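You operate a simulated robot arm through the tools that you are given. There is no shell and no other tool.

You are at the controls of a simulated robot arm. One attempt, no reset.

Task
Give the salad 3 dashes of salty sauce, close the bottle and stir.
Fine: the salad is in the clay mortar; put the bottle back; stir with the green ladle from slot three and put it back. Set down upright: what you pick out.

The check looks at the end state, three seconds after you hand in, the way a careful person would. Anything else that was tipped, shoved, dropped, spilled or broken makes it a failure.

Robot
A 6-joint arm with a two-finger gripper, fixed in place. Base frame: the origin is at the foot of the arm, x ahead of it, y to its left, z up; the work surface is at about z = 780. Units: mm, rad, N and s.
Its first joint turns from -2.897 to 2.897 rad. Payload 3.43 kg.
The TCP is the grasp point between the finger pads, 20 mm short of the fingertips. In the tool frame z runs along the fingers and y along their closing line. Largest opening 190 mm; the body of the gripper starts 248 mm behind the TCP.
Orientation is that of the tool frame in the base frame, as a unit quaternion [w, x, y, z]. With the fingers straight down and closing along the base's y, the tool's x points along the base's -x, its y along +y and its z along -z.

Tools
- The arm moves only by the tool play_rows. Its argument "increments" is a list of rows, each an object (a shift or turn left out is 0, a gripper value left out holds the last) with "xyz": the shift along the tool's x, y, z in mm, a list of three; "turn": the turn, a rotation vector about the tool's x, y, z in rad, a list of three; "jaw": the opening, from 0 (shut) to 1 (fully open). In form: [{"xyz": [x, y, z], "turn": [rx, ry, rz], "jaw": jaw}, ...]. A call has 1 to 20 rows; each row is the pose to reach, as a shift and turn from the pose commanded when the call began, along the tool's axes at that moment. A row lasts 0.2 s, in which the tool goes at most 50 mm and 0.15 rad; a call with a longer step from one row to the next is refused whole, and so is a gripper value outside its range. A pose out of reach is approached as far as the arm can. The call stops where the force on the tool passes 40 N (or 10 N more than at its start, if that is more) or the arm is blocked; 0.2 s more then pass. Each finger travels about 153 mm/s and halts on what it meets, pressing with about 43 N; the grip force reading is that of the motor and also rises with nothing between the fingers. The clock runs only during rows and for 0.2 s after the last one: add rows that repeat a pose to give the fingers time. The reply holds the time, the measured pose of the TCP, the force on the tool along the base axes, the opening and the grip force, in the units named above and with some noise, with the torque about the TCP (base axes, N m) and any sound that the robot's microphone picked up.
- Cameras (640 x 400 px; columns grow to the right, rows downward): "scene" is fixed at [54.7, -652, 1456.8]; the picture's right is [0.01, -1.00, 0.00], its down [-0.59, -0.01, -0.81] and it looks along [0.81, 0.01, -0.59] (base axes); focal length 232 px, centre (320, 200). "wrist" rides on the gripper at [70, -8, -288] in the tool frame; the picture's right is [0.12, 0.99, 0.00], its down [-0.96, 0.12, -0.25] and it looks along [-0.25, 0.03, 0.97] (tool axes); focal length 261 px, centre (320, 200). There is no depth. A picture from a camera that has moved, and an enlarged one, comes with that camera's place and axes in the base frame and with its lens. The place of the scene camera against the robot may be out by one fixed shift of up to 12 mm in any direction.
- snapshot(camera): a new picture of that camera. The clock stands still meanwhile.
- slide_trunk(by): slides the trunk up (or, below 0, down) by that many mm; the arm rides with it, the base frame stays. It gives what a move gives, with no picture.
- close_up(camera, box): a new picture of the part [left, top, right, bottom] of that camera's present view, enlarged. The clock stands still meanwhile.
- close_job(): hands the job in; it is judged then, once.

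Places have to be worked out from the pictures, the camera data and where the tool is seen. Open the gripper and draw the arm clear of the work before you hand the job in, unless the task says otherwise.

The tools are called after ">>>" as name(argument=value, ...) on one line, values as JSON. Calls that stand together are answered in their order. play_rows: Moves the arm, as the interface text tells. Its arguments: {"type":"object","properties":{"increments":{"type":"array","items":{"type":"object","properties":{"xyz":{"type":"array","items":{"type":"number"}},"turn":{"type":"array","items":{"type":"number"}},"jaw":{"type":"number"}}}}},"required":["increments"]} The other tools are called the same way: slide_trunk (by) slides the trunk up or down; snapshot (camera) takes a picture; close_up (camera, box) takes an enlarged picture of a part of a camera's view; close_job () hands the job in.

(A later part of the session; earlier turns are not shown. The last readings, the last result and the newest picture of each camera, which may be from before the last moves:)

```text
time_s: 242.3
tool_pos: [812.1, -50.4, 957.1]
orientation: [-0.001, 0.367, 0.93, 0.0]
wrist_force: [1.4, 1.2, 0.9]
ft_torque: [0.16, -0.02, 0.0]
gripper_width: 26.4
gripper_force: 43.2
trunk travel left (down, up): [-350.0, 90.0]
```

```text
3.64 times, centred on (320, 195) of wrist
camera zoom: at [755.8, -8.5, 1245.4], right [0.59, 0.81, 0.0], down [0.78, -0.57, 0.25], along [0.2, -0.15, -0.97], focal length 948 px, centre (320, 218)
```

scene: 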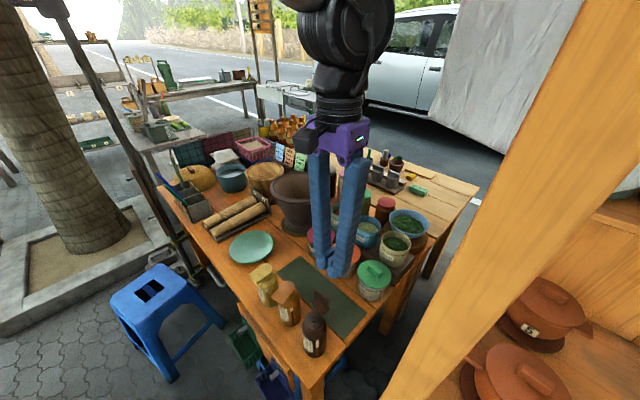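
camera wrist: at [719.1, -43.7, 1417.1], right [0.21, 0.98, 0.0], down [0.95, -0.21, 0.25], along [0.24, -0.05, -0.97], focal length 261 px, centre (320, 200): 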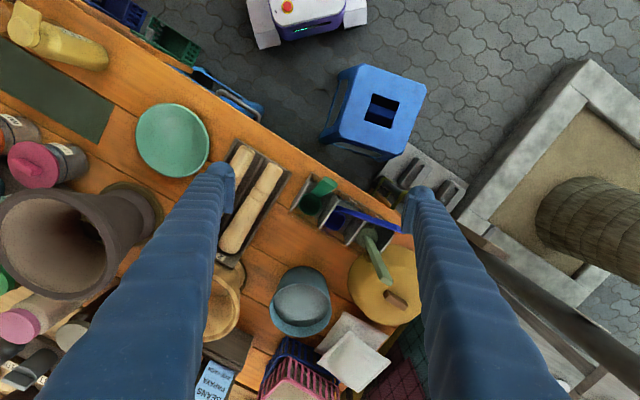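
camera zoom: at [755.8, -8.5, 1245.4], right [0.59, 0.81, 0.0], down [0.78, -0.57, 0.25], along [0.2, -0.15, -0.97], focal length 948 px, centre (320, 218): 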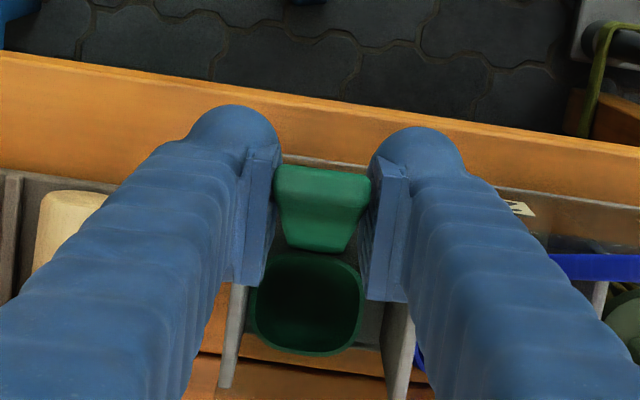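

Firm grip on the handle (26.4 mm, 43 N). I lift it straight up out of slot 3, slowly first.

>>> play_rows(increments=[{"xyz": [0, 0, -5]}, {"xyz": [0, 0, -15]}, {"xyz": [0, 0, -30]}, {"xyz": [0, 0, -50]}, {"xyz": [0, 0, -75]}, {"xyz": [0, 0, -100]}, {"xyz": [0, 0, -130]}, {"xyz": [0, 0, -155]}, {"xyz": [0, 0, -155]}])

>>> close_up(camera="wrist", box=[240, 130, 420, 290])

>>> close_up(camera="scene", box=[130, 100, 240, 225])

```text
time_s: 244.3
tool_pos: [812.1, -50.0, 1111.0]
orientation: [-0.001, 0.367, 0.93, 0.0]
wrist_force: [-0.5, 0.3, -0.8]
ft_torque: [0.03, 0.04, 0.02]
gripper_width: 26.4
gripper_force: 43.0
trunk travel left (down, up): [-350.0, 90.0]
```

```text
2.50 times, centred on (330, 210) of wrist
camera zoom: at [755.1, -8.3, 1398.8], right [0.59, 0.81, 0.0], down [0.78, -0.57, 0.25], along [0.2, -0.15, -0.97], focal length 652 px, centre (295, 175)
```

zoom: 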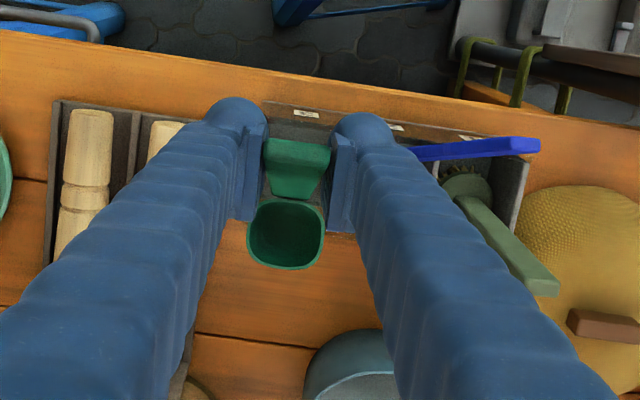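

```text
3.20 times, centred on (185, 162) of scene
camera zoom: at [54.7, -652.0, 1456.8], right [0.01, -1.0, 0.0], down [-0.59, -0.01, -0.81], along [0.81, 0.01, -0.59], focal length 741 px, centre (752, 320)
```

zoom: 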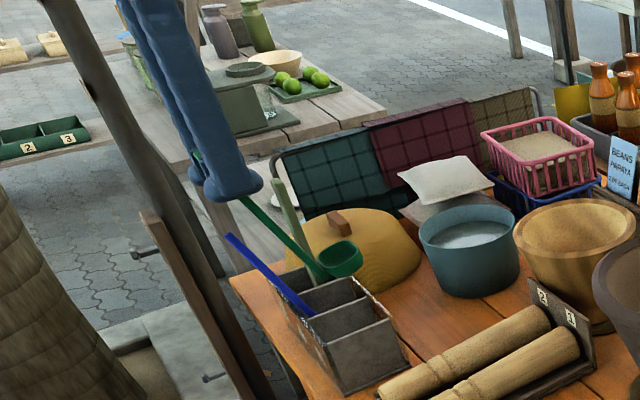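

The ladle is out of the rack, held well. I raise the trunk 90 mm for clearance.

>>> slide_trunk(by=90)

```text
time_s: 245.5
tool_pos: [810.2, -49.8, 1199.1]
orientation: [0.0, 0.367, 0.93, 0.0]
wrist_force: [1.0, -0.5, -1.0]
ft_torque: [0.01, 0.01, -0.02]
gripper_width: 26.6
gripper_force: 42.6
trunk travel left (down, up): [-440.0, 0.0]
```

Clear of everything. I yaw the tool by +124° about the vertical (so the wrist can later lean toward +y over the mortar).

>>> play_rows(increments=[{"turn": [0, 0, -0.13]}, {"turn": [0, 0, -0.27]}, {"turn": [0, 0, -0.41]}, {"turn": [0, 0, -0.55]}, {"turn": [0, 0, -0.69]}, {"turn": [0, 0, -0.83]}, {"turn": [0, 0, -0.97]}, {"turn": [0, 0, -1.11]}, {"turn": [0, 0, -1.25]}, {"turn": [0, 0, -1.39]}, {"turn": [0, 0, -1.53]}, {"turn": [0, 0, -1.67]}, {"turn": [0, 0, -1.81]}, {"turn": [0, 0, -1.95]}, {"turn": [0, 0, -2.09]}, {"turn": [0, 0, -2.164]}, {"turn": [0, 0, -2.164]}])

```text
time_s: 249.1
tool_pos: [810.5, -50.6, 1199.0]
orientation: [0.0, -0.649, 0.761, 0.0]
wrist_force: [-0.1, 0.7, 0.0]
ft_torque: [0.02, 0.01, 0.0]
gripper_width: 26.7
gripper_force: 42.7
trunk travel left (down, up): [-440.0, 0.0]
```

Now I carry the ladle toward the mortar, tilting the tool 35° toward −y on the way (ladle bottom stays above ~1000).

>>> play_rows(increments=[{"xyz": [30, -4, 0], "turn": [0.012, 0.07, 0]}, {"xyz": [68, -10, 0], "turn": [0.025, 0.15, 0]}, {"xyz": [108, -16, 1], "turn": [0.038, 0.23, 0]}, {"xyz": [149, -22, 1], "turn": [0.052, 0.31, 0]}, {"xyz": [190, -28, 1], "turn": [0.065, 0.39, 0]}, {"xyz": [231, -34, 2], "turn": [0.078, 0.47, 0]}, {"xyz": [272, -40, 2], "turn": [0.09, 0.54, 0]}, {"xyz": [313, -46, 3], "turn": [0.101, 0.602, 0]}, {"xyz": [354, -52, 3], "turn": [0.101, 0.602, 0]}, {"xyz": [395, -58, 4], "turn": [0.101, 0.602, 0]}, {"xyz": [436, -64, 4], "turn": [0.101, 0.602, 0]}, {"xyz": [465, -68, 4], "turn": [0.101, 0.602, 0]}, {"xyz": [480, -71, 4], "turn": [0.101, 0.602, 0]}, {"xyz": [480, -71, 4], "turn": [0.101, 0.602, 0]}])

>>> snapshot(camera="scene")

>>> snapshot(camera="wrist")

```text
time_s: 252.1
tool_pos: [802.3, -536.0, 1196.8]
orientation: [-0.193, -0.619, 0.726, -0.23]
wrist_force: [-0.3, -1.0, -1.1]
ft_torque: [-0.02, -0.01, -0.05]
gripper_width: 26.3
gripper_force: 42.8
trunk travel left (down, up): [-440.0, 0.0]
```

```text
taken
```

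scene: 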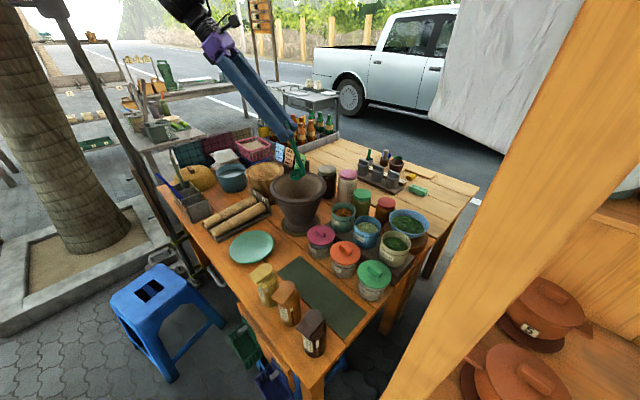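

```text
taken
camera wrist: at [799.6, -428.2, 1475.4], right [-1.0, 0.03, -0.03], down [0.04, 0.94, -0.35], along [0.01, -0.35, -0.94], focal length 261 px, centre (320, 200)
```

wrist: 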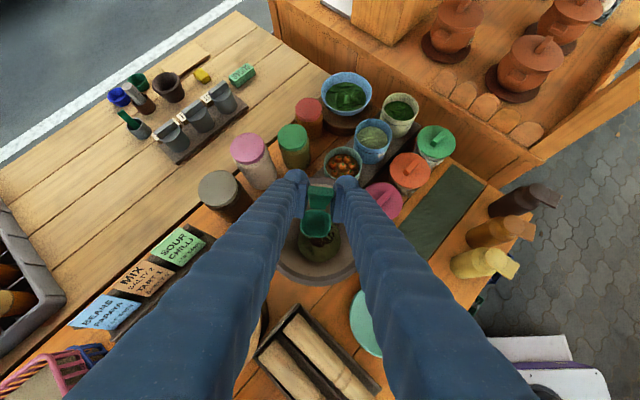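

The ladle hangs over the mortar, and the wrist camera sees bowl and salad together. I zoom in.

>>> close_up(camera="wrist", box=[260, 165, 380, 300])

>>> close_up(camera="scene", box=[260, 110, 340, 220])

```text
2.96 times, centred on (320, 232) of wrist
camera zoom: at [799.6, -428.2, 1475.4], right [-1.0, 0.03, -0.03], down [0.04, 0.94, -0.35], along [0.01, -0.35, -0.94], focal length 772 px, centre (320, 104)
```

zoom: 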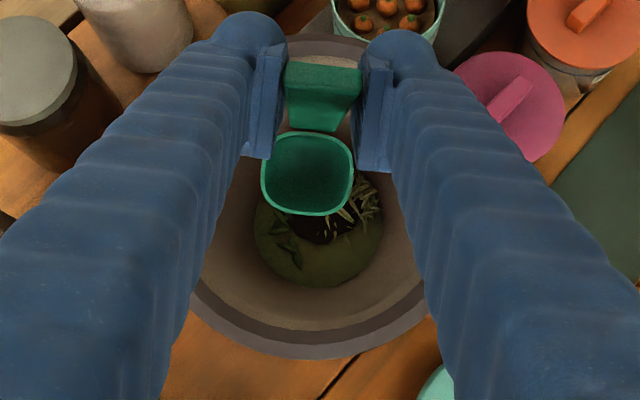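

```text
3.64 times, centred on (300, 165) of scene
camera zoom: at [54.7, -652.0, 1456.8], right [0.01, -1.0, 0.0], down [-0.59, -0.01, -0.81], along [0.81, 0.01, -0.59], focal length 842 px, centre (393, 327)
```

zoom: 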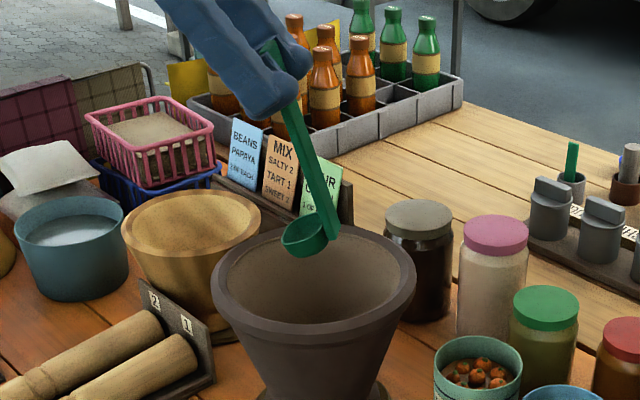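

Bowl centre ≈[815,-552,1027], right above the mortar centre ≈[817,-557]. I lower it 110 mm into the mortar while watching the force.

>>> play_rows(increments=[{"xyz": [-8, 1, 15]}, {"xyz": [-22, 4, 36]}, {"xyz": [-37, 6, 57]}, {"xyz": [-50, 8, 77]}, {"xyz": [-58.5, 9.5, 93]}, {"xyz": [-58.5, 9.5, 93]}])

>>> close_up(camera="wrist", box=[260, 165, 380, 300])

>>> close_up(camera="scene", box=[260, 110, 340, 220])

```text
time_s: 253.5
tool_pos: [805.5, -541.9, 1086.1]
orientation: [-0.192, -0.619, 0.726, -0.231]
wrist_force: [-0.1, 0.3, -0.5]
ft_torque: [0.05, -0.02, -0.01]
gripper_width: 26.5
gripper_force: 42.9
trunk travel left (down, up): [-440.0, 0.0]
```

```text
2.96 times, centred on (320, 232) of wrist
camera zoom: at [801.5, -434.2, 1364.0], right [-1.0, 0.03, -0.03], down [0.04, 0.94, -0.35], along [0.01, -0.35, -0.94], focal length 772 px, centre (320, 104)
```

zoom: 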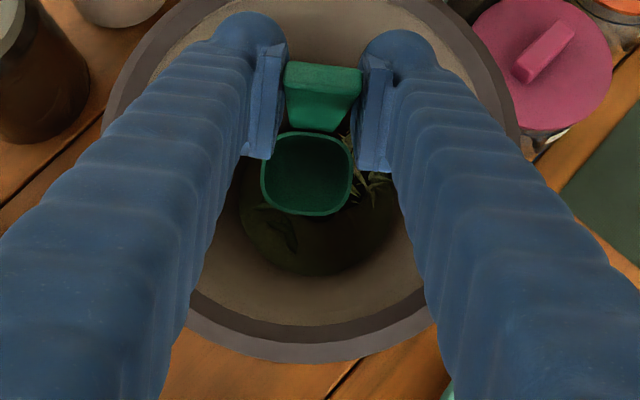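

```text
3.64 times, centred on (300, 165) of scene
camera zoom: at [54.7, -652.0, 1456.8], right [0.01, -1.0, 0.0], down [-0.59, -0.01, -0.81], along [0.81, 0.01, -0.59], focal length 842 px, centre (393, 327)
```

zoom: 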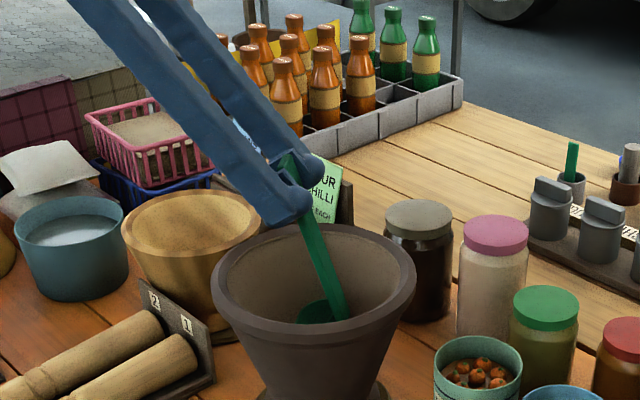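

The bowl is inside the mortar, no force yet. I lower further in small steps to reach the salad.

>>> play_rows(increments=[{"xyz": [-4.5, 0.8, 6.6]}, {"xyz": [-9, 1.5, 13.1]}, {"xyz": [-14.1, 2.4, 20.5]}, {"xyz": [-14.1, 2.4, 20.5]}])

>>> close_up(camera="wrist", box=[270, 165, 370, 275])

```text
time_s: 254.5
tool_pos: [804.8, -541.1, 1060.9]
orientation: [-0.192, -0.619, 0.726, -0.231]
wrist_force: [-0.2, -0.7, -1.4]
ft_torque: [0.02, -0.03, -0.02]
gripper_width: 26.6
gripper_force: 43.2
trunk travel left (down, up): [-440.0, 0.0]
```

```text
3.64 times, centred on (320, 220) of wrist
camera zoom: at [802.0, -434.1, 1339.3], right [-1.0, 0.03, -0.03], down [0.04, 0.94, -0.35], along [0.01, -0.35, -0.94], focal length 948 px, centre (320, 127)
```

zoom: 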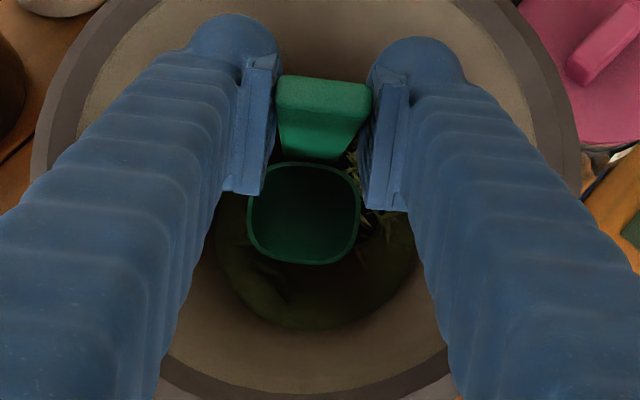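

Close to the salad now. I lower another 16 mm in fine steps.

>>> play_rows(increments=[{"xyz": [-2.3, 0.4, 3.3]}, {"xyz": [-4.5, 0.8, 6.6]}, {"xyz": [-6.8, 1.1, 9.8]}, {"xyz": [-9, 1.5, 13.1]}, {"xyz": [-9, 1.5, 13.1]}])

>>> close_up(camera="wrist", box=[270, 165, 370, 275])

```text
time_s: 255.7
tool_pos: [804.4, -541.1, 1045.7]
orientation: [-0.193, -0.619, 0.726, -0.231]
wrist_force: [0.3, 0.1, -0.7]
ft_torque: [0.02, 0.01, -0.03]
gripper_width: 26.2
gripper_force: 43.0
trunk travel left (down, up): [-440.0, 0.0]
```

```text
3.64 times, centred on (320, 220) of wrist
camera zoom: at [802.5, -433.5, 1322.9], right [-1.0, 0.03, -0.03], down [0.04, 0.94, -0.35], along [0.01, -0.35, -0.94], focal length 948 px, centre (320, 127)
```

zoom: 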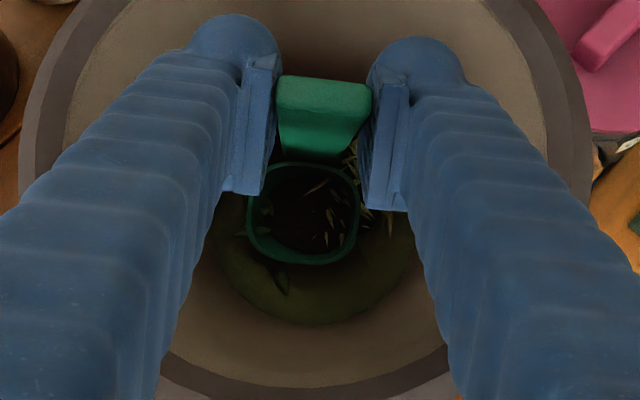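

Shreds now poke up inside the bowl, so it is immersed in the salad with no contact force. I start stirring in a circle of 16 mm radius around the salad's centre.

>>> play_rows(increments=[{"xyz": [-5, -5, 0]}, {"xyz": [-9.9, -10.6, -0.7]}, {"xyz": [-16, -7.4, -5.3]}, {"xyz": [-19.8, -0.9, -8.6]}, {"xyz": [-20.3, 7.3, -9.9]}, {"xyz": [-17.3, 14.9, -8.7]}, {"xyz": [-11.6, 20, -5.4]}, {"xyz": [-4.8, 21, -0.8]}, {"xyz": [1.4, 17.9, 3.8]}, {"xyz": [5.2, 11.4, 7.2]}, {"xyz": [5.6, 3.2, 8.4]}, {"xyz": [2.6, -4.4, 7.3]}, {"xyz": [-3.1, -9.5, 3.9]}, {"xyz": [-9.9, -10.6, -0.7]}])

>>> close_up(camera="wrist", box=[270, 165, 370, 275])

```text
time_s: 258.7
tool_pos: [816.2, -534.1, 1041.1]
orientation: [-0.193, -0.618, 0.727, -0.229]
wrist_force: [0.7, 0.6, -0.5]
ft_torque: [-0.01, 0.0, -0.03]
gripper_width: 26.5
gripper_force: 42.6
trunk travel left (down, up): [-440.0, 0.0]
```

```text
3.64 times, centred on (320, 220) of wrist
camera zoom: at [814.1, -425.9, 1318.5], right [-1.0, 0.03, -0.03], down [0.04, 0.94, -0.35], along [0.01, -0.35, -0.94], focal length 948 px, centre (320, 127)
```

zoom: 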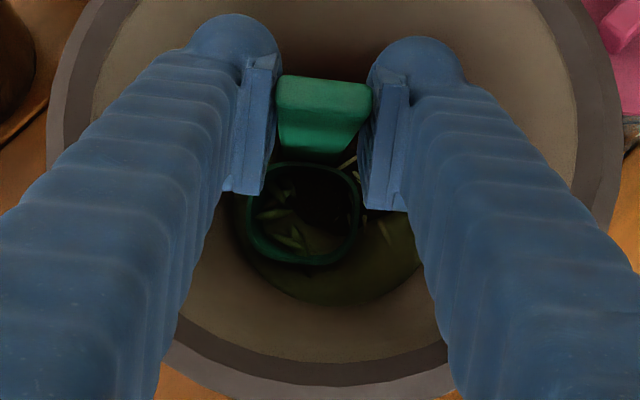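

One turn done without contact and the salad's look is changing. I continue with two more turns.

>>> play_rows(increments=[{"xyz": [-7.7, 5, -5.9]}, {"xyz": [-10.7, 15.1, -9.1]}, {"xyz": [-7.4, 25.5, -8.1]}, {"xyz": [0.5, 31.4, -3.3]}, {"xyz": [9.4, 30, 3]}, {"xyz": [15.1, 21.9, 7.8]}, {"xyz": [14.9, 11.1, 9]}, {"xyz": [8.9, 2.4, 5.9]}, {"xyz": [0, 0, 0]}, {"xyz": [-7.7, 5, -5.9]}, {"xyz": [-10.7, 15.1, -9.1]}, {"xyz": [-7.4, 25.5, -8.1]}, {"xyz": [0.5, 31.4, -3.3]}, {"xyz": [9.4, 30, 3]}, {"xyz": [15.1, 21.9, 7.8]}, {"xyz": [14.9, 11.1, 9]}, {"xyz": [8.9, 2.4, 5.9]}, {"xyz": [0, 0, 0]}])

>>> close_up(camera="wrist", box=[270, 165, 370, 275])

```text
time_s: 262.5
tool_pos: [819.2, -532.6, 1041.9]
orientation: [-0.192, -0.619, 0.726, -0.23]
wrist_force: [0.7, -0.4, -0.3]
ft_torque: [-0.01, -0.02, 0.01]
gripper_width: 26.6
gripper_force: 42.8
trunk travel left (down, up): [-440.0, 0.0]
```

```text
3.64 times, centred on (320, 220) of wrist
camera zoom: at [815.1, -425.8, 1318.6], right [-1.0, 0.03, -0.03], down [0.04, 0.94, -0.35], along [0.01, -0.35, -0.94], focal length 948 px, centre (320, 127)
```

zoom: 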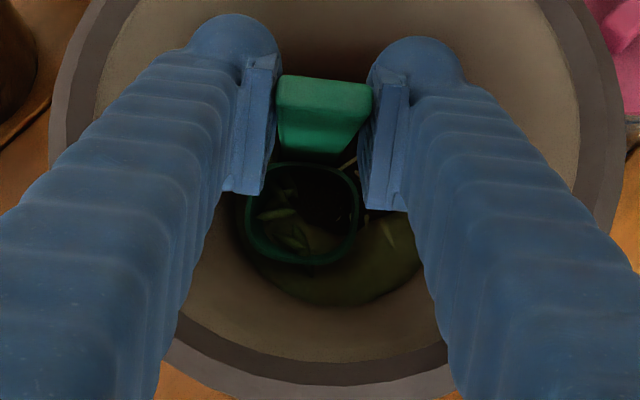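

No contact; the salad's look depends on the mixing, so I go 7 mm deeper and keep stirring, checking the force.

>>> play_rows(increments=[{"xyz": [-2, 0.3, 2.9]}, {"xyz": [-4, 0.7, 5.7]}, {"xyz": [-4, 0.7, 5.7]}])

```text
time_s: 263.3
tool_pos: [817.7, -534.3, 1032.9]
orientation: [-0.193, -0.619, 0.726, -0.23]
wrist_force: [-0.6, 0.9, -0.4]
ft_torque: [0.04, 0.02, -0.03]
gripper_width: 26.7
gripper_force: 43.2
trunk travel left (down, up): [-440.0, 0.0]
```

No contact at this depth. One turn with 18 mm radius, then check.

>>> play_rows(increments=[{"xyz": [-0.3, -2, 0]}, {"xyz": [-9, 3.7, -6.6]}, {"xyz": [-12.3, 15, -10.2]}, {"xyz": [-8.6, 26.7, -9.1]}, {"xyz": [0.3, 33.3, -3.7]}, {"xyz": [10.3, 31.7, 3.4]}, {"xyz": [16.6, 22.7, 8.8]}, {"xyz": [16.4, 10.4, 10.1]}, {"xyz": [9.7, 0.7, 6.6]}, {"xyz": [-0.3, -2, 0]}])

>>> close_up(camera="wrist", box=[280, 185, 360, 265])

```text
time_s: 265.5
tool_pos: [818.4, -533.3, 1033.7]
orientation: [-0.193, -0.618, 0.726, -0.23]
wrist_force: [-0.8, 0.3, -0.9]
ft_torque: [-0.02, 0.0, -0.03]
gripper_width: 26.6
gripper_force: 42.9
trunk travel left (down, up): [-440.0, 0.0]
```

```text
5.00 times, centred on (320, 225) of wrist
camera zoom: at [815.9, -426.3, 1311.2], right [-1.0, 0.03, -0.03], down [0.04, 0.94, -0.35], along [0.01, -0.35, -0.94], focal length 1303 px, centre (320, 75)
```

zoom: 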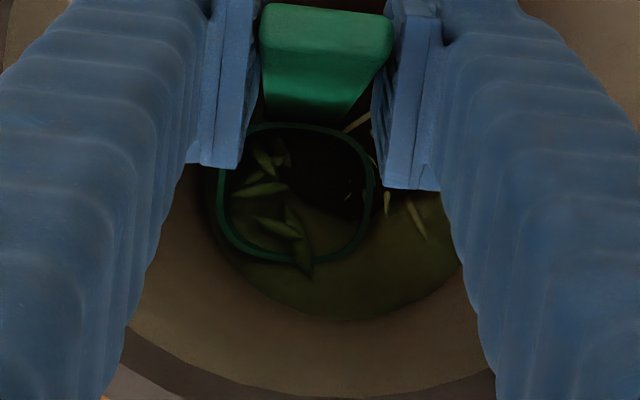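

The bowl's rim is now level with the salad surface – well immersed, no wall contact. I stir two more turns at this depth.

>>> play_rows(increments=[{"xyz": [-8.7, 5.7, -6.6]}, {"xyz": [-12, 17, -10.2]}, {"xyz": [-8.3, 28.7, -9.1]}, {"xyz": [0.6, 35.3, -3.7]}, {"xyz": [10.6, 33.7, 3.4]}, {"xyz": [16.9, 24.7, 8.8]}, {"xyz": [16.7, 12.4, 10.1]}, {"xyz": [10, 2.7, 6.6]}, {"xyz": [0, 0, 0]}, {"xyz": [-8.7, 5.7, -6.6]}, {"xyz": [-12, 17, -10.2]}, {"xyz": [-8.3, 28.7, -9.1]}, {"xyz": [0.6, 35.3, -3.7]}, {"xyz": [10.6, 33.7, 3.4]}, {"xyz": [16.9, 24.7, 8.8]}, {"xyz": [16.7, 12.4, 10.1]}, {"xyz": [10, 2.7, 6.6]}, {"xyz": [0, 0, 0]}])

>>> play_rows(increments=[{"xyz": [-8.7, 5.7, -6.6]}, {"xyz": [-12, 17, -10.2]}, {"xyz": [-8.3, 28.7, -9.1]}, {"xyz": [0.6, 35.3, -3.7]}, {"xyz": [10.6, 33.7, 3.4]}, {"xyz": [16.9, 24.7, 8.8]}, {"xyz": [16.7, 12.4, 10.1]}, {"xyz": [10, 2.7, 6.6]}, {"xyz": [0, 0, 0]}, {"xyz": [-8.7, 5.7, -6.6]}, {"xyz": [-12, 17, -10.2]}, {"xyz": [-8.3, 28.7, -9.1]}, {"xyz": [0.6, 35.3, -3.7]}, {"xyz": [10.6, 33.7, 3.4]}, {"xyz": [16.9, 24.7, 8.8]}, {"xyz": [16.7, 12.4, 10.1]}, {"xyz": [10, 2.7, 6.6]}, {"xyz": [0, 0, 0]}])

>>> close_up(camera="wrist", box=[280, 185, 360, 265])

```text
time_s: 269.3
tool_pos: [820.2, -534.6, 1034.8]
orientation: [-0.194, -0.618, 0.726, -0.23]
wrist_force: [-0.8, 0.1, -0.6]
ft_torque: [0.01, 0.04, -0.04]
gripper_width: 26.4
gripper_force: 43.5
trunk travel left (down, up): [-440.0, 0.0]
```

```text
time_s: 273.1
tool_pos: [819.7, -533.3, 1035.1]
orientation: [-0.194, -0.618, 0.727, -0.229]
wrist_force: [-0.1, -0.5, -0.7]
ft_torque: [-0.03, 0.02, -0.02]
gripper_width: 26.2
gripper_force: 42.7
trunk travel left (down, up): [-440.0, 0.0]
```

```text
5.00 times, centred on (320, 225) of wrist
camera zoom: at [816.2, -425.2, 1311.8], right [-1.0, 0.03, -0.03], down [0.04, 0.94, -0.35], along [0.01, -0.35, -0.94], focal length 1303 px, centre (320, 75)
```

zoom: 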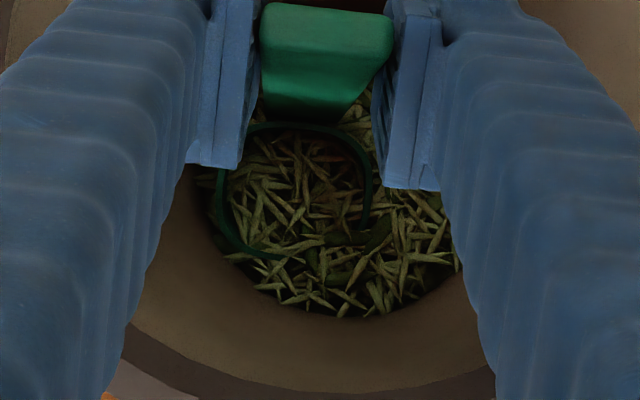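

The stirring worked: the salad is evenly mixed, no puddle left. Now I lift the ladle straight up out of the mortar.

>>> play_rows(increments=[{"xyz": [8, 4, -10]}, {"xyz": [22, 2, -28]}, {"xyz": [40, 0, -54]}, {"xyz": [60, -3, -84]}, {"xyz": [78, -6, -112]}, {"xyz": [94, -8, -136]}, {"xyz": [94, -8, -136]}])

>>> close_up(camera="wrist", box=[260, 165, 380, 300])

>>> snapshot(camera="scene")

```text
time_s: 274.7
tool_pos: [812.9, -532.5, 1197.6]
orientation: [-0.193, -0.619, 0.726, -0.23]
wrist_force: [0.2, -0.1, -0.3]
ft_torque: [-0.02, 0.02, -0.05]
gripper_width: 26.5
gripper_force: 43.2
trunk travel left (down, up): [-440.0, 0.0]
```

```text
2.96 times, centred on (320, 232) of wrist
camera zoom: at [808.6, -424.6, 1475.0], right [-1.0, 0.03, -0.03], down [0.04, 0.94, -0.35], along [0.01, -0.35, -0.94], focal length 772 px, centre (320, 104)
```

zoom: 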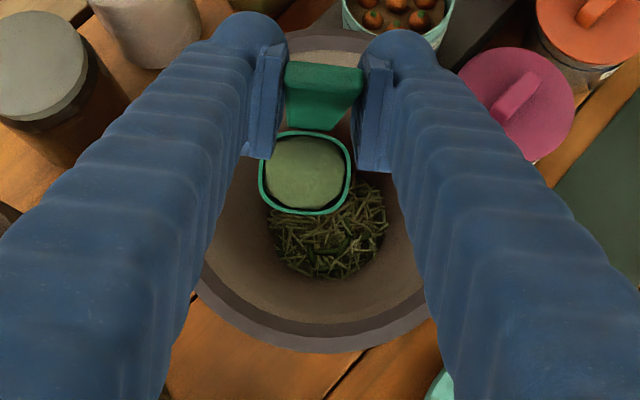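

```text
taken
```

scene: 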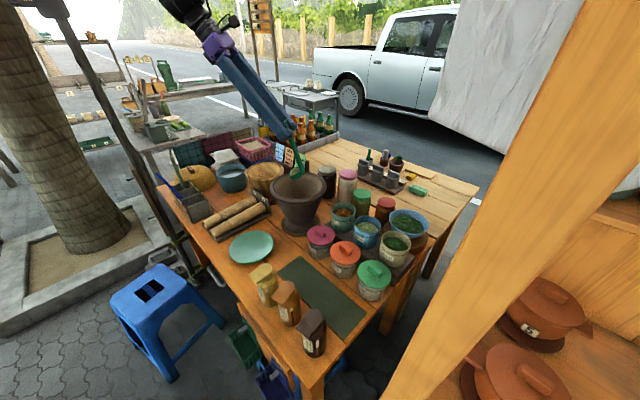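

The mixing is done, but the ladle scooped up some salad on the way out. I must tip it back into the mortar: I roll the tool in stages while moving the TCP so that the bowl stays above the mortar centre.

>>> play_rows(increments=[{"xyz": [4.3, 18.4, 4.5], "turn": [0, 0, 0.14]}, {"xyz": [2, 30.5, 5.2], "turn": [0, 0, 0.28]}, {"xyz": [-1.3, 42.2, 5.2], "turn": [0, 0, 0.42]}, {"xyz": [-5.8, 53.1, 4.5], "turn": [0, 0, 0.56]}, {"xyz": [-5.8, 53.1, 4.5], "turn": [0, 0, 0.56]}])

>>> close_up(camera="wrist", box=[250, 165, 390, 300])

>>> close_up(camera="scene", box=[250, 110, 340, 220])

```text
time_s: 275.9
tool_pos: [759.5, -522.5, 1186.4]
orientation: [-0.122, -0.393, 0.869, -0.275]
wrist_force: [-0.5, 0.0, -0.8]
ft_torque: [0.0, 0.02, 0.0]
gripper_width: 26.0
gripper_force: 43.5
trunk travel left (down, up): [-440.0, 0.0]
```

```text
2.96 times, centred on (320, 232) of wrist
camera zoom: at [719.8, -406.1, 1456.4], right [-0.82, 0.46, -0.33], down [0.55, 0.8, -0.25], along [0.14, -0.39, -0.91], focal length 772 px, centre (320, 104)
```

zoom: 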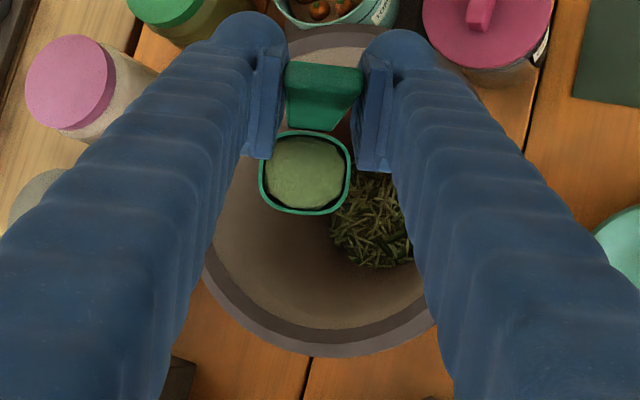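

```text
3.64 times, centred on (295, 165) of scene
camera zoom: at [54.7, -652.0, 1456.8], right [0.01, -1.0, 0.0], down [-0.59, -0.01, -0.81], along [0.81, 0.01, -0.59], focal length 842 px, centre (411, 327)
```

zoom: 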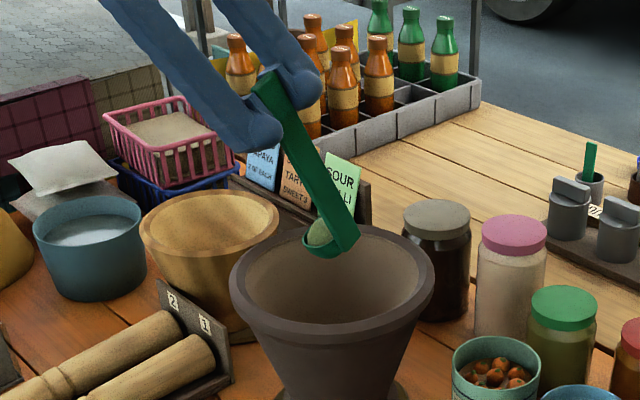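

Works as planned; the bowl stays over the mortar. Next portion of the roll (to ~1.5 rad).

>>> play_rows(increments=[{"xyz": [0.8, 11.6, -1.3], "turn": [0, 0, 0.14]}, {"xyz": [0, 22.8, -3.3], "turn": [0, 0, 0.28]}, {"xyz": [-2.2, 33.4, -5.7], "turn": [0, 0, 0.42]}, {"xyz": [-5.8, 43.2, -8.4], "turn": [0, 0, 0.56]}, {"xyz": [-10.7, 52, -11.4], "turn": [0, 0, 0.7]}, {"xyz": [-16.8, 59.8, -14.6], "turn": [0, 0, 0.84]}, {"xyz": [-24.2, 66.4, -17.9], "turn": [0, 0, 0.98]}, {"xyz": [-24.2, 66.4, -17.9], "turn": [0, 0, 0.98]}])

>>> close_up(camera="scene", box=[230, 100, 350, 230])

```text
time_s: 277.7
tool_pos: [725.1, -462.8, 1166.0]
orientation: [0.022, 0.063, 0.952, -0.3]
wrist_force: [-1.0, 0.7, -0.1]
ft_torque: [0.05, 0.02, -0.01]
gripper_width: 26.5
gripper_force: 43.2
trunk travel left (down, up): [-440.0, 0.0]
```

```text
3.08 times, centred on (290, 165) of scene
camera zoom: at [54.7, -652.0, 1456.8], right [0.01, -1.0, 0.0], down [-0.59, -0.01, -0.81], along [0.81, 0.01, -0.59], focal length 712 px, centre (412, 308)
```

zoom: 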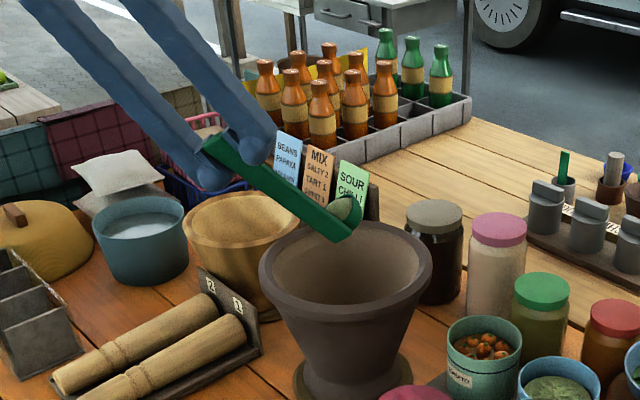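

Content still sits in the bowl at ~43°. I continue the roll.

>>> play_rows(increments=[{"xyz": [-0.4, 10, -3.2], "turn": [0, 0, 0.14]}, {"xyz": [-2.4, 19.9, -6.3], "turn": [0, 0, 0.28]}, {"xyz": [-6.1, 29.7, -9], "turn": [0, 0, 0.42]}, {"xyz": [-11.2, 39.1, -11.4], "turn": [0, 0, 0.56]}, {"xyz": [-17.9, 48.1, -13.3], "turn": [0, 0, 0.7]}, {"xyz": [-25.8, 56.5, -14.7], "turn": [0, 0, 0.84]}, {"xyz": [-25.8, 56.5, -14.7], "turn": [0, 0, 0.84]}])

>>> close_up(camera="scene", box=[230, 100, 350, 230])

```text
time_s: 279.3
tool_pos: [758.7, -410.9, 1148.9]
orientation: [0.142, 0.445, 0.843, -0.266]
wrist_force: [-1.0, -0.9, -0.5]
ft_torque: [0.07, 0.02, 0.0]
gripper_width: 26.3
gripper_force: 43.3
trunk travel left (down, up): [-440.0, 0.0]
```

```text
3.08 times, centred on (290, 165) of scene
camera zoom: at [54.7, -652.0, 1456.8], right [0.01, -1.0, 0.0], down [-0.59, -0.01, -0.81], along [0.81, 0.01, -0.59], focal length 712 px, centre (412, 308)
```

zoom: 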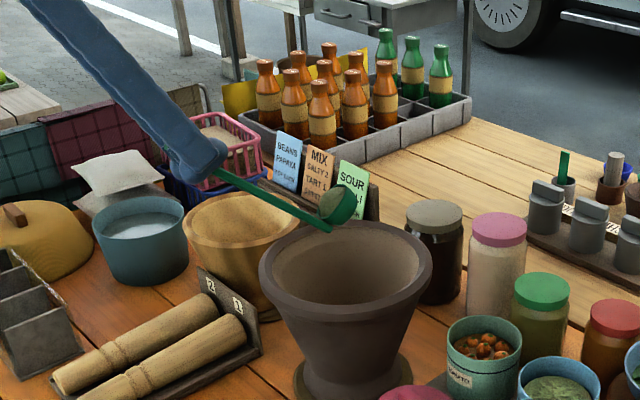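

The bowl is directly above the mortar's centre with the load still in it. I finish the roll to camera-down.

>>> play_rows(increments=[{"xyz": [-0.5, 12, -0.7], "turn": [0, 0, 0.14]}, {"xyz": [-2.2, 24, -0.9], "turn": [0, 0, 0.28]}, {"xyz": [-5.2, 35.9, -0.2], "turn": [0, 0, 0.42]}, {"xyz": [-9.2, 47.7, 1.3], "turn": [0, 0, 0.56]}, {"xyz": [-14.4, 58.9, 3.5], "turn": [0, 0, 0.7]}, {"xyz": [-17.1, 63.5, 4.5], "turn": [0, 0, 0.76]}, {"xyz": [-17.1, 63.5, 4.5], "turn": [0, 0, 0.76]}])

>>> close_up(camera="scene", box=[230, 100, 350, 230])

```text
time_s: 280.9
tool_pos: [821.0, -396.1, 1134.1]
orientation: [0.23, 0.726, 0.618, -0.193]
wrist_force: [0.0, 0.7, -0.6]
ft_torque: [0.08, 0.01, -0.03]
gripper_width: 26.3
gripper_force: 43.0
trunk travel left (down, up): [-440.0, 0.0]
```

```text
3.08 times, centred on (290, 165) of scene
camera zoom: at [54.7, -652.0, 1456.8], right [0.01, -1.0, 0.0], down [-0.59, -0.01, -0.81], along [0.81, 0.01, -0.59], focal length 712 px, centre (412, 308)
```

zoom: 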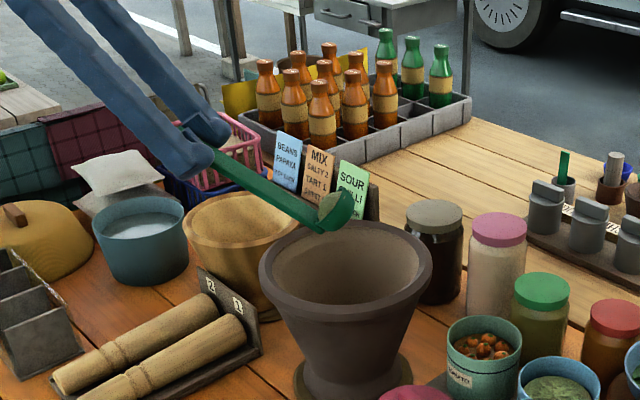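

Tip is ~56° now. I tilt the tool on toward horizontal step by step, keeping the bowl over the mortar's centre.

>>> play_rows(increments=[{"xyz": [14.3, 1.1, 3.8], "turn": [0, -0.14, 0]}, {"xyz": [26.5, 2.3, 10.4], "turn": [0, -0.279, 0]}, {"xyz": [36.3, 3.4, 19.5], "turn": [0, -0.419, 0]}, {"xyz": [43.2, 4.6, 30.6], "turn": [0, -0.559, 0]}, {"xyz": [43.2, 4.6, 30.6], "turn": [0, -0.559, 0]}])

>>> close_up(camera="scene", box=[230, 100, 350, 230])

```text
time_s: 282.1
tool_pos: [830.7, -379.8, 1084.3]
orientation: [0.393, 0.644, 0.531, -0.387]
wrist_force: [-0.4, -0.6, 0.6]
ft_torque: [0.13, -0.04, 0.02]
gripper_width: 26.4
gripper_force: 43.2
trunk travel left (down, up): [-440.0, 0.0]
```

```text
3.08 times, centred on (290, 165) of scene
camera zoom: at [54.7, -652.0, 1456.8], right [0.01, -1.0, 0.0], down [-0.59, -0.01, -0.81], along [0.81, 0.01, -0.59], focal length 712 px, centre (412, 308)
```

zoom: 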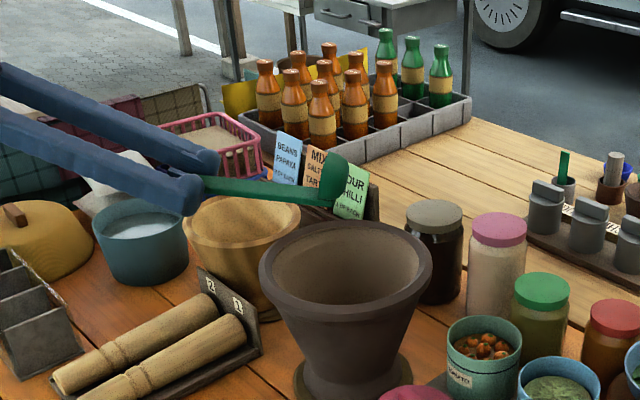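

Tip is ~88° now. I zoom in on the bowl to see whether the load has dropped.

>>> close_up(camera="scene", box=[275, 135, 315, 175])

>>> close_up(camera="wrist", box=[270, 150, 370, 270])

```text
10.00 times, centred on (295, 155) of scene
camera zoom: at [54.7, -652.0, 1456.8], right [0.01, -1.0, 0.0], down [-0.59, -0.01, -0.81], along [0.81, 0.01, -0.59], focal length 2315 px, centre (570, 650)
```

zoom: 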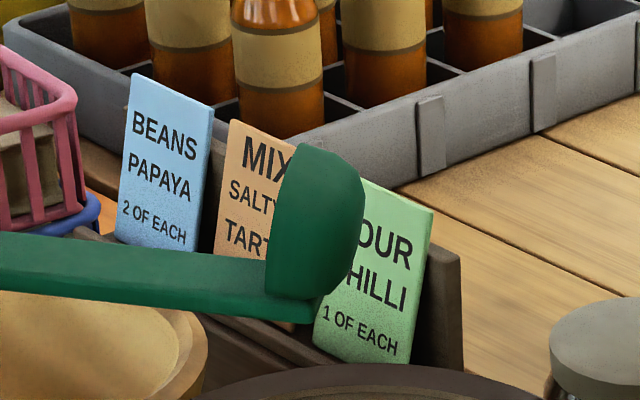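

```text
3.33 times, centred on (320, 210) of wrist
camera zoom: at [857.2, -87.6, 1133.7], right [1.0, -0.08, -0.01], down [0.0, -0.15, 0.99], along [-0.08, -0.98, -0.15], focal length 869 px, centre (320, 167)
```

zoom: 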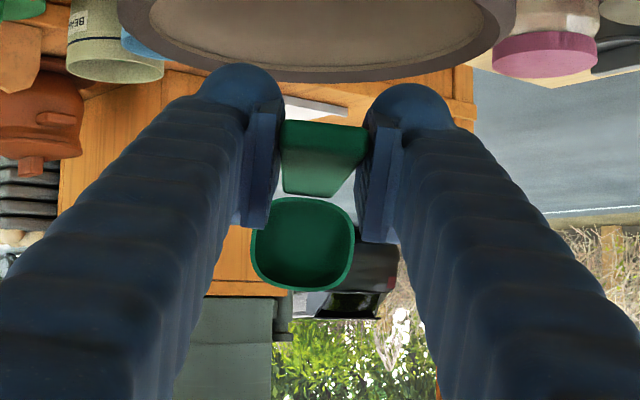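

The bowl is empty – its load fell back into the mortar. I reverse the tilt.

>>> play_rows(increments=[{"xyz": [-13, -0.7, -1], "turn": [0, 0.14, 0]}, {"xyz": [-27, -1.4, -2], "turn": [0, 0.279, 0]}, {"xyz": [-40, -2.1, -3], "turn": [0, 0.419, 0]}, {"xyz": [-53, -2.8, -3.8], "turn": [0, 0.559, 0]}, {"xyz": [-53, -2.8, -3.8], "turn": [0, 0.559, 0]}])

>>> snapshot(camera="scene")

>>> close_up(camera="scene", box=[240, 120, 350, 240])

```text
time_s: 283.3
tool_pos: [823.7, -393.4, 1131.2]
orientation: [0.229, 0.725, 0.62, -0.194]
wrist_force: [-0.1, 1.1, -1.8]
ft_torque: [0.01, 0.03, 0.01]
gripper_width: 26.5
gripper_force: 42.8
trunk travel left (down, up): [-440.0, 0.0]
```

```text
taken
```

scene: 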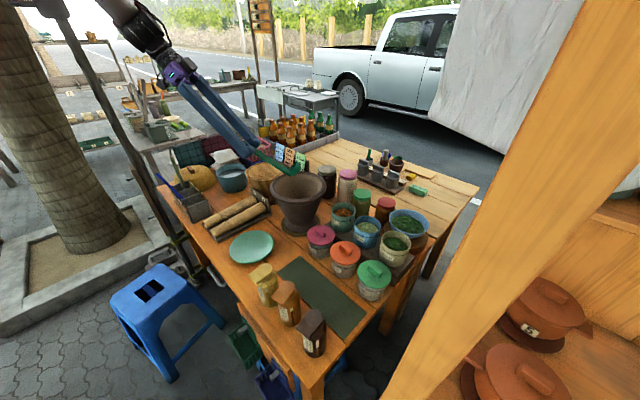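

```text
3.33 times, centred on (295, 180) of scene
camera zoom: at [54.7, -652.0, 1456.8], right [0.01, -1.0, 0.0], down [-0.59, -0.01, -0.81], along [0.81, 0.01, -0.59], focal length 772 px, centre (403, 267)
```

zoom: 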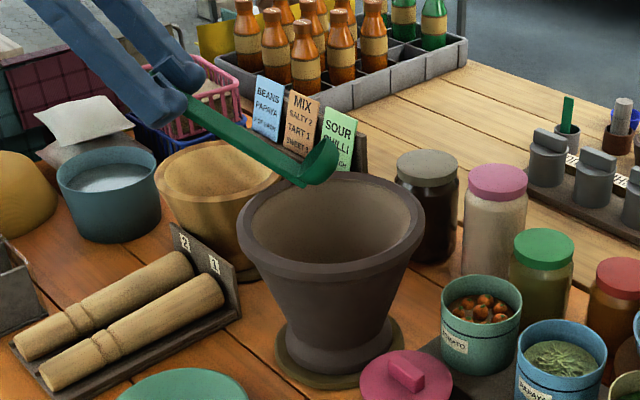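

No spill visible anywhere. I carry the empty ladle back toward the rack, untilting to vertical.

>>> play_rows(increments=[{"xyz": [15, -5, -35], "turn": [0, 0, 0]}, {"xyz": [42, -11, -62], "turn": [0.012, 0.07, 0]}, {"xyz": [70, -17, -90], "turn": [0.026, 0.15, 0]}, {"xyz": [98, -22, -118], "turn": [0.04, 0.23, 0]}, {"xyz": [126, -28, -146], "turn": [0.055, 0.32, 0]}, {"xyz": [154, -33, -174], "turn": [0.07, 0.41, 0]}, {"xyz": [182, -39, -202], "turn": [0.084, 0.5, 0]}, {"xyz": [210, -45, -228], "turn": [0.095, 0.57, 0]}, {"xyz": [237.7, -50.7, -252.4], "turn": [0.101, 0.602, 0]}, {"xyz": [237.7, -50.7, -252.4], "turn": [0.101, 0.602, 0]}])

```text
time_s: 285.5
tool_pos: [809.2, -50.3, 1199.4]
orientation: [0.0, 0.761, 0.649, 0.0]
wrist_force: [0.3, 1.0, -1.3]
ft_torque: [0.03, -0.03, 0.01]
gripper_width: 26.7
gripper_force: 43.4
trunk travel left (down, up): [-440.0, 0.0]
```

Exactly vertical at [809,-50,1199]. I yaw back to the grasp heading (137°).

>>> play_rows(increments=[{"turn": [0, 0, -0.14]}, {"turn": [0, 0, -0.28]}, {"turn": [0, 0, -0.42]}, {"turn": [0, 0, -0.56]}, {"turn": [0, 0, -0.7]}, {"turn": [0, 0, -0.84]}, {"turn": [0, 0, -0.978]}, {"turn": [0, 0, -0.978]}])

>>> slide_trunk(by=-90)

>>> close_up(camera="wrist", box=[240, 130, 420, 290])

>>> close_up(camera="scene", box=[130, 100, 240, 225])

```text
time_s: 287.3
tool_pos: [809.6, -52.0, 1200.5]
orientation: [0.001, 0.366, 0.931, 0.0]
wrist_force: [-0.3, 0.9, 0.2]
ft_torque: [0.0, 0.01, 0.01]
gripper_width: 26.4
gripper_force: 42.9
trunk travel left (down, up): [-440.0, 0.0]
```

```text
time_s: 288.6
tool_pos: [810.3, -51.4, 1110.9]
orientation: [0.0, 0.367, 0.93, 0.001]
wrist_force: [-0.5, -0.3, -0.4]
ft_torque: [0.04, 0.04, 0.0]
gripper_width: 26.4
gripper_force: 43.0
trunk travel left (down, up): [-350.0, 90.0]
```

```text
2.50 times, centred on (330, 210) of wrist
camera zoom: at [753.9, -9.7, 1399.8], right [0.59, 0.81, 0.0], down [0.78, -0.57, 0.25], along [0.2, -0.15, -0.97], focal length 652 px, centre (295, 175)
```

zoom: 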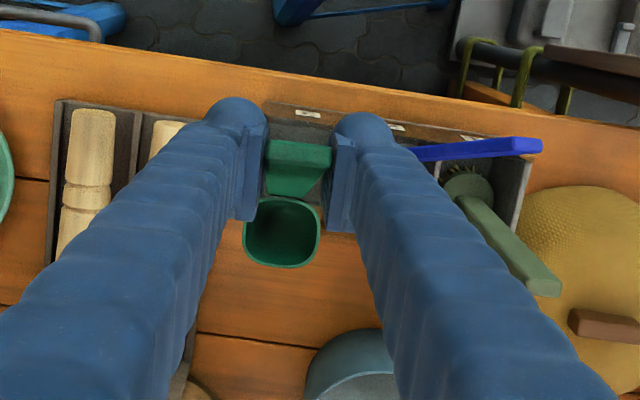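

```text
3.20 times, centred on (185, 162) of scene
camera zoom: at [54.7, -652.0, 1456.8], right [0.01, -1.0, 0.0], down [-0.59, -0.01, -0.81], along [0.81, 0.01, -0.59], focal length 741 px, centre (752, 320)
```

zoom: 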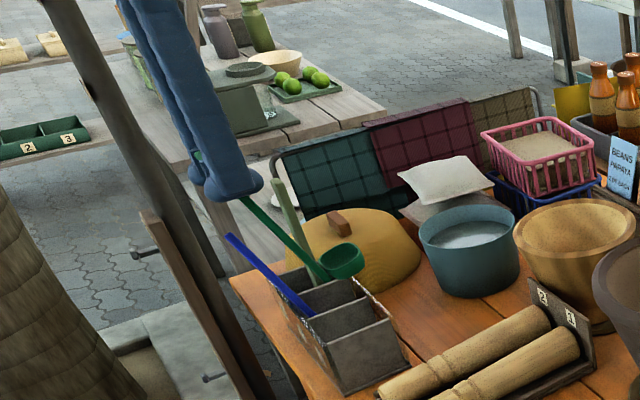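

The ladle hangs almost exactly as when I lifted it (bowl ~3–4 mm toward the left wall). I shift 6 mm to centre it in slot 3 and lower partway.

>>> play_rows(increments=[{"xyz": [0, 3, 0]}, {"xyz": [0, 6, 5]}, {"xyz": [0, 6, 25]}, {"xyz": [0, 6, 45]}, {"xyz": [0, 6, 60]}, {"xyz": [0, 6, 60]}])

>>> close_up(camera="wrist", box=[260, 140, 380, 260])

>>> close_up(camera="scene", box=[150, 140, 230, 225])

```text
time_s: 290.0
tool_pos: [816.2, -47.4, 1050.0]
orientation: [0.001, 0.366, 0.931, 0.0]
wrist_force: [-0.1, -0.1, -1.1]
ft_torque: [0.03, 0.01, 0.01]
gripper_width: 26.6
gripper_force: 42.0
trunk travel left (down, up): [-350.0, 90.0]
```

```text
3.33 times, centred on (320, 200) of wrist
camera zoom: at [759.2, -4.9, 1339.3], right [0.59, 0.81, 0.0], down [0.78, -0.57, 0.25], along [0.2, -0.15, -0.97], focal length 869 px, centre (320, 200)
```

zoom: 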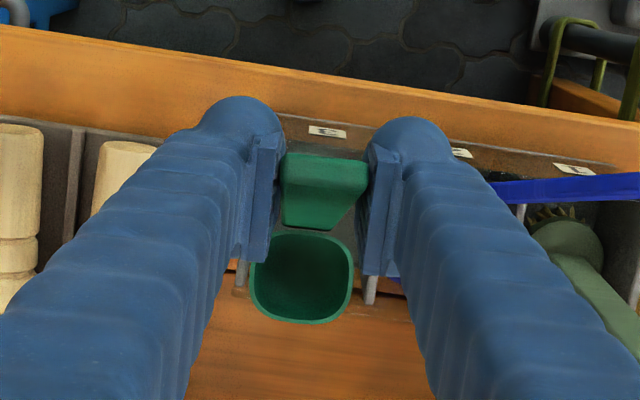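

```text
4.71 times, centred on (190, 182) of scene
camera zoom: at [54.7, -652.0, 1456.8], right [0.01, -1.0, 0.0], down [-0.59, -0.01, -0.81], along [0.81, 0.01, -0.59], focal length 1089 px, centre (932, 282)
```

zoom: 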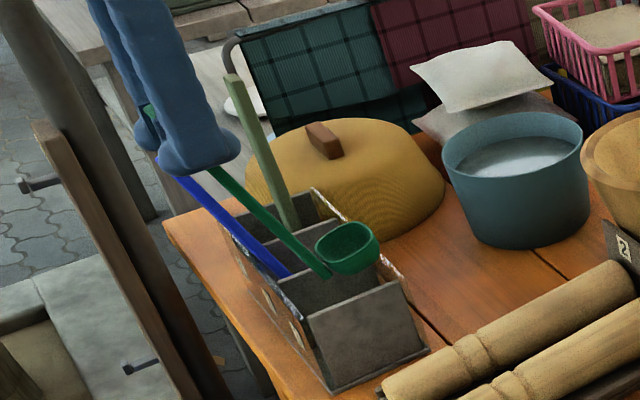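

The bowl will land within ~1.5 mm of where it stood originally. I lower it into the slot, watching the force.

>>> play_rows(increments=[{"xyz": [0, 0, 15]}, {"xyz": [0, 0, 30]}, {"xyz": [0, 0, 45]}, {"xyz": [0, 0, 58]}, {"xyz": [0, 0, 68]}, {"xyz": [0, 0, 76]}])

>>> close_up(camera="wrist", box=[260, 140, 380, 260])

```text
time_s: 291.4
tool_pos: [815.3, -48.4, 973.8]
orientation: [0.0, 0.367, 0.93, 0.0]
wrist_force: [-0.9, -0.2, -1.0]
ft_torque: [0.12, 0.15, 0.0]
gripper_width: 26.3
gripper_force: 42.8
trunk travel left (down, up): [-350.0, 90.0]
```

```text
3.33 times, centred on (320, 200) of wrist
camera zoom: at [758.8, -5.9, 1263.0], right [0.59, 0.81, 0.0], down [0.78, -0.57, 0.25], along [0.2, -0.15, -0.97], focal length 869 px, centre (320, 200)
```

zoom: 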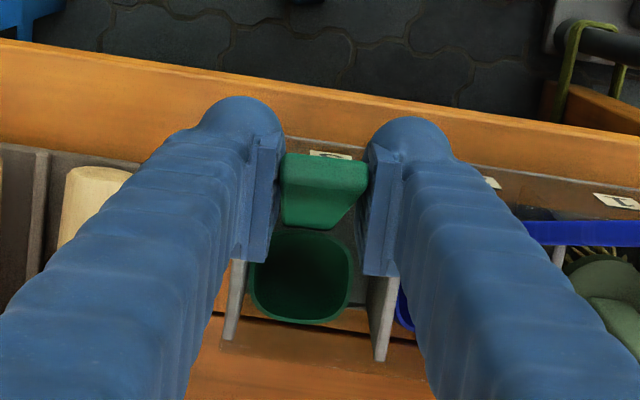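

The bowl is inside slot 3 with clearance on both sides. I lower the last ~16 mm in fine steps until it touches the floor.

>>> play_rows(increments=[{"xyz": [0, 0, 5]}, {"xyz": [0, 0, 9]}, {"xyz": [0, 0, 12]}, {"xyz": [0, 0, 14]}, {"xyz": [0, 0, 15.5]}])

```text
time_s: 292.6
tool_pos: [814.7, -48.2, 959.5]
orientation: [0.0, 0.367, 0.93, 0.0]
wrist_force: [0.5, -0.2, 0.2]
ft_torque: [0.05, -0.01, -0.02]
gripper_width: 26.2
gripper_force: 43.1
trunk travel left (down, up): [-350.0, 90.0]
```

Not touching yet; two more millimetres.

>>> play_rows(increments=[{"xyz": [0, 0, 1]}, {"xyz": [0, 0, 2]}, {"xyz": [0, 0, 3]}])

```text
time_s: 293.4
tool_pos: [815.2, -48.7, 958.6]
orientation: [0.001, 0.367, 0.93, 0.001]
wrist_force: [3.2, -1.0, 17.4]
ft_torque: [0.01, -0.24, -0.34]
gripper_width: 26.3
gripper_force: 43.4
trunk travel left (down, up): [-350.0, 90.0]
```

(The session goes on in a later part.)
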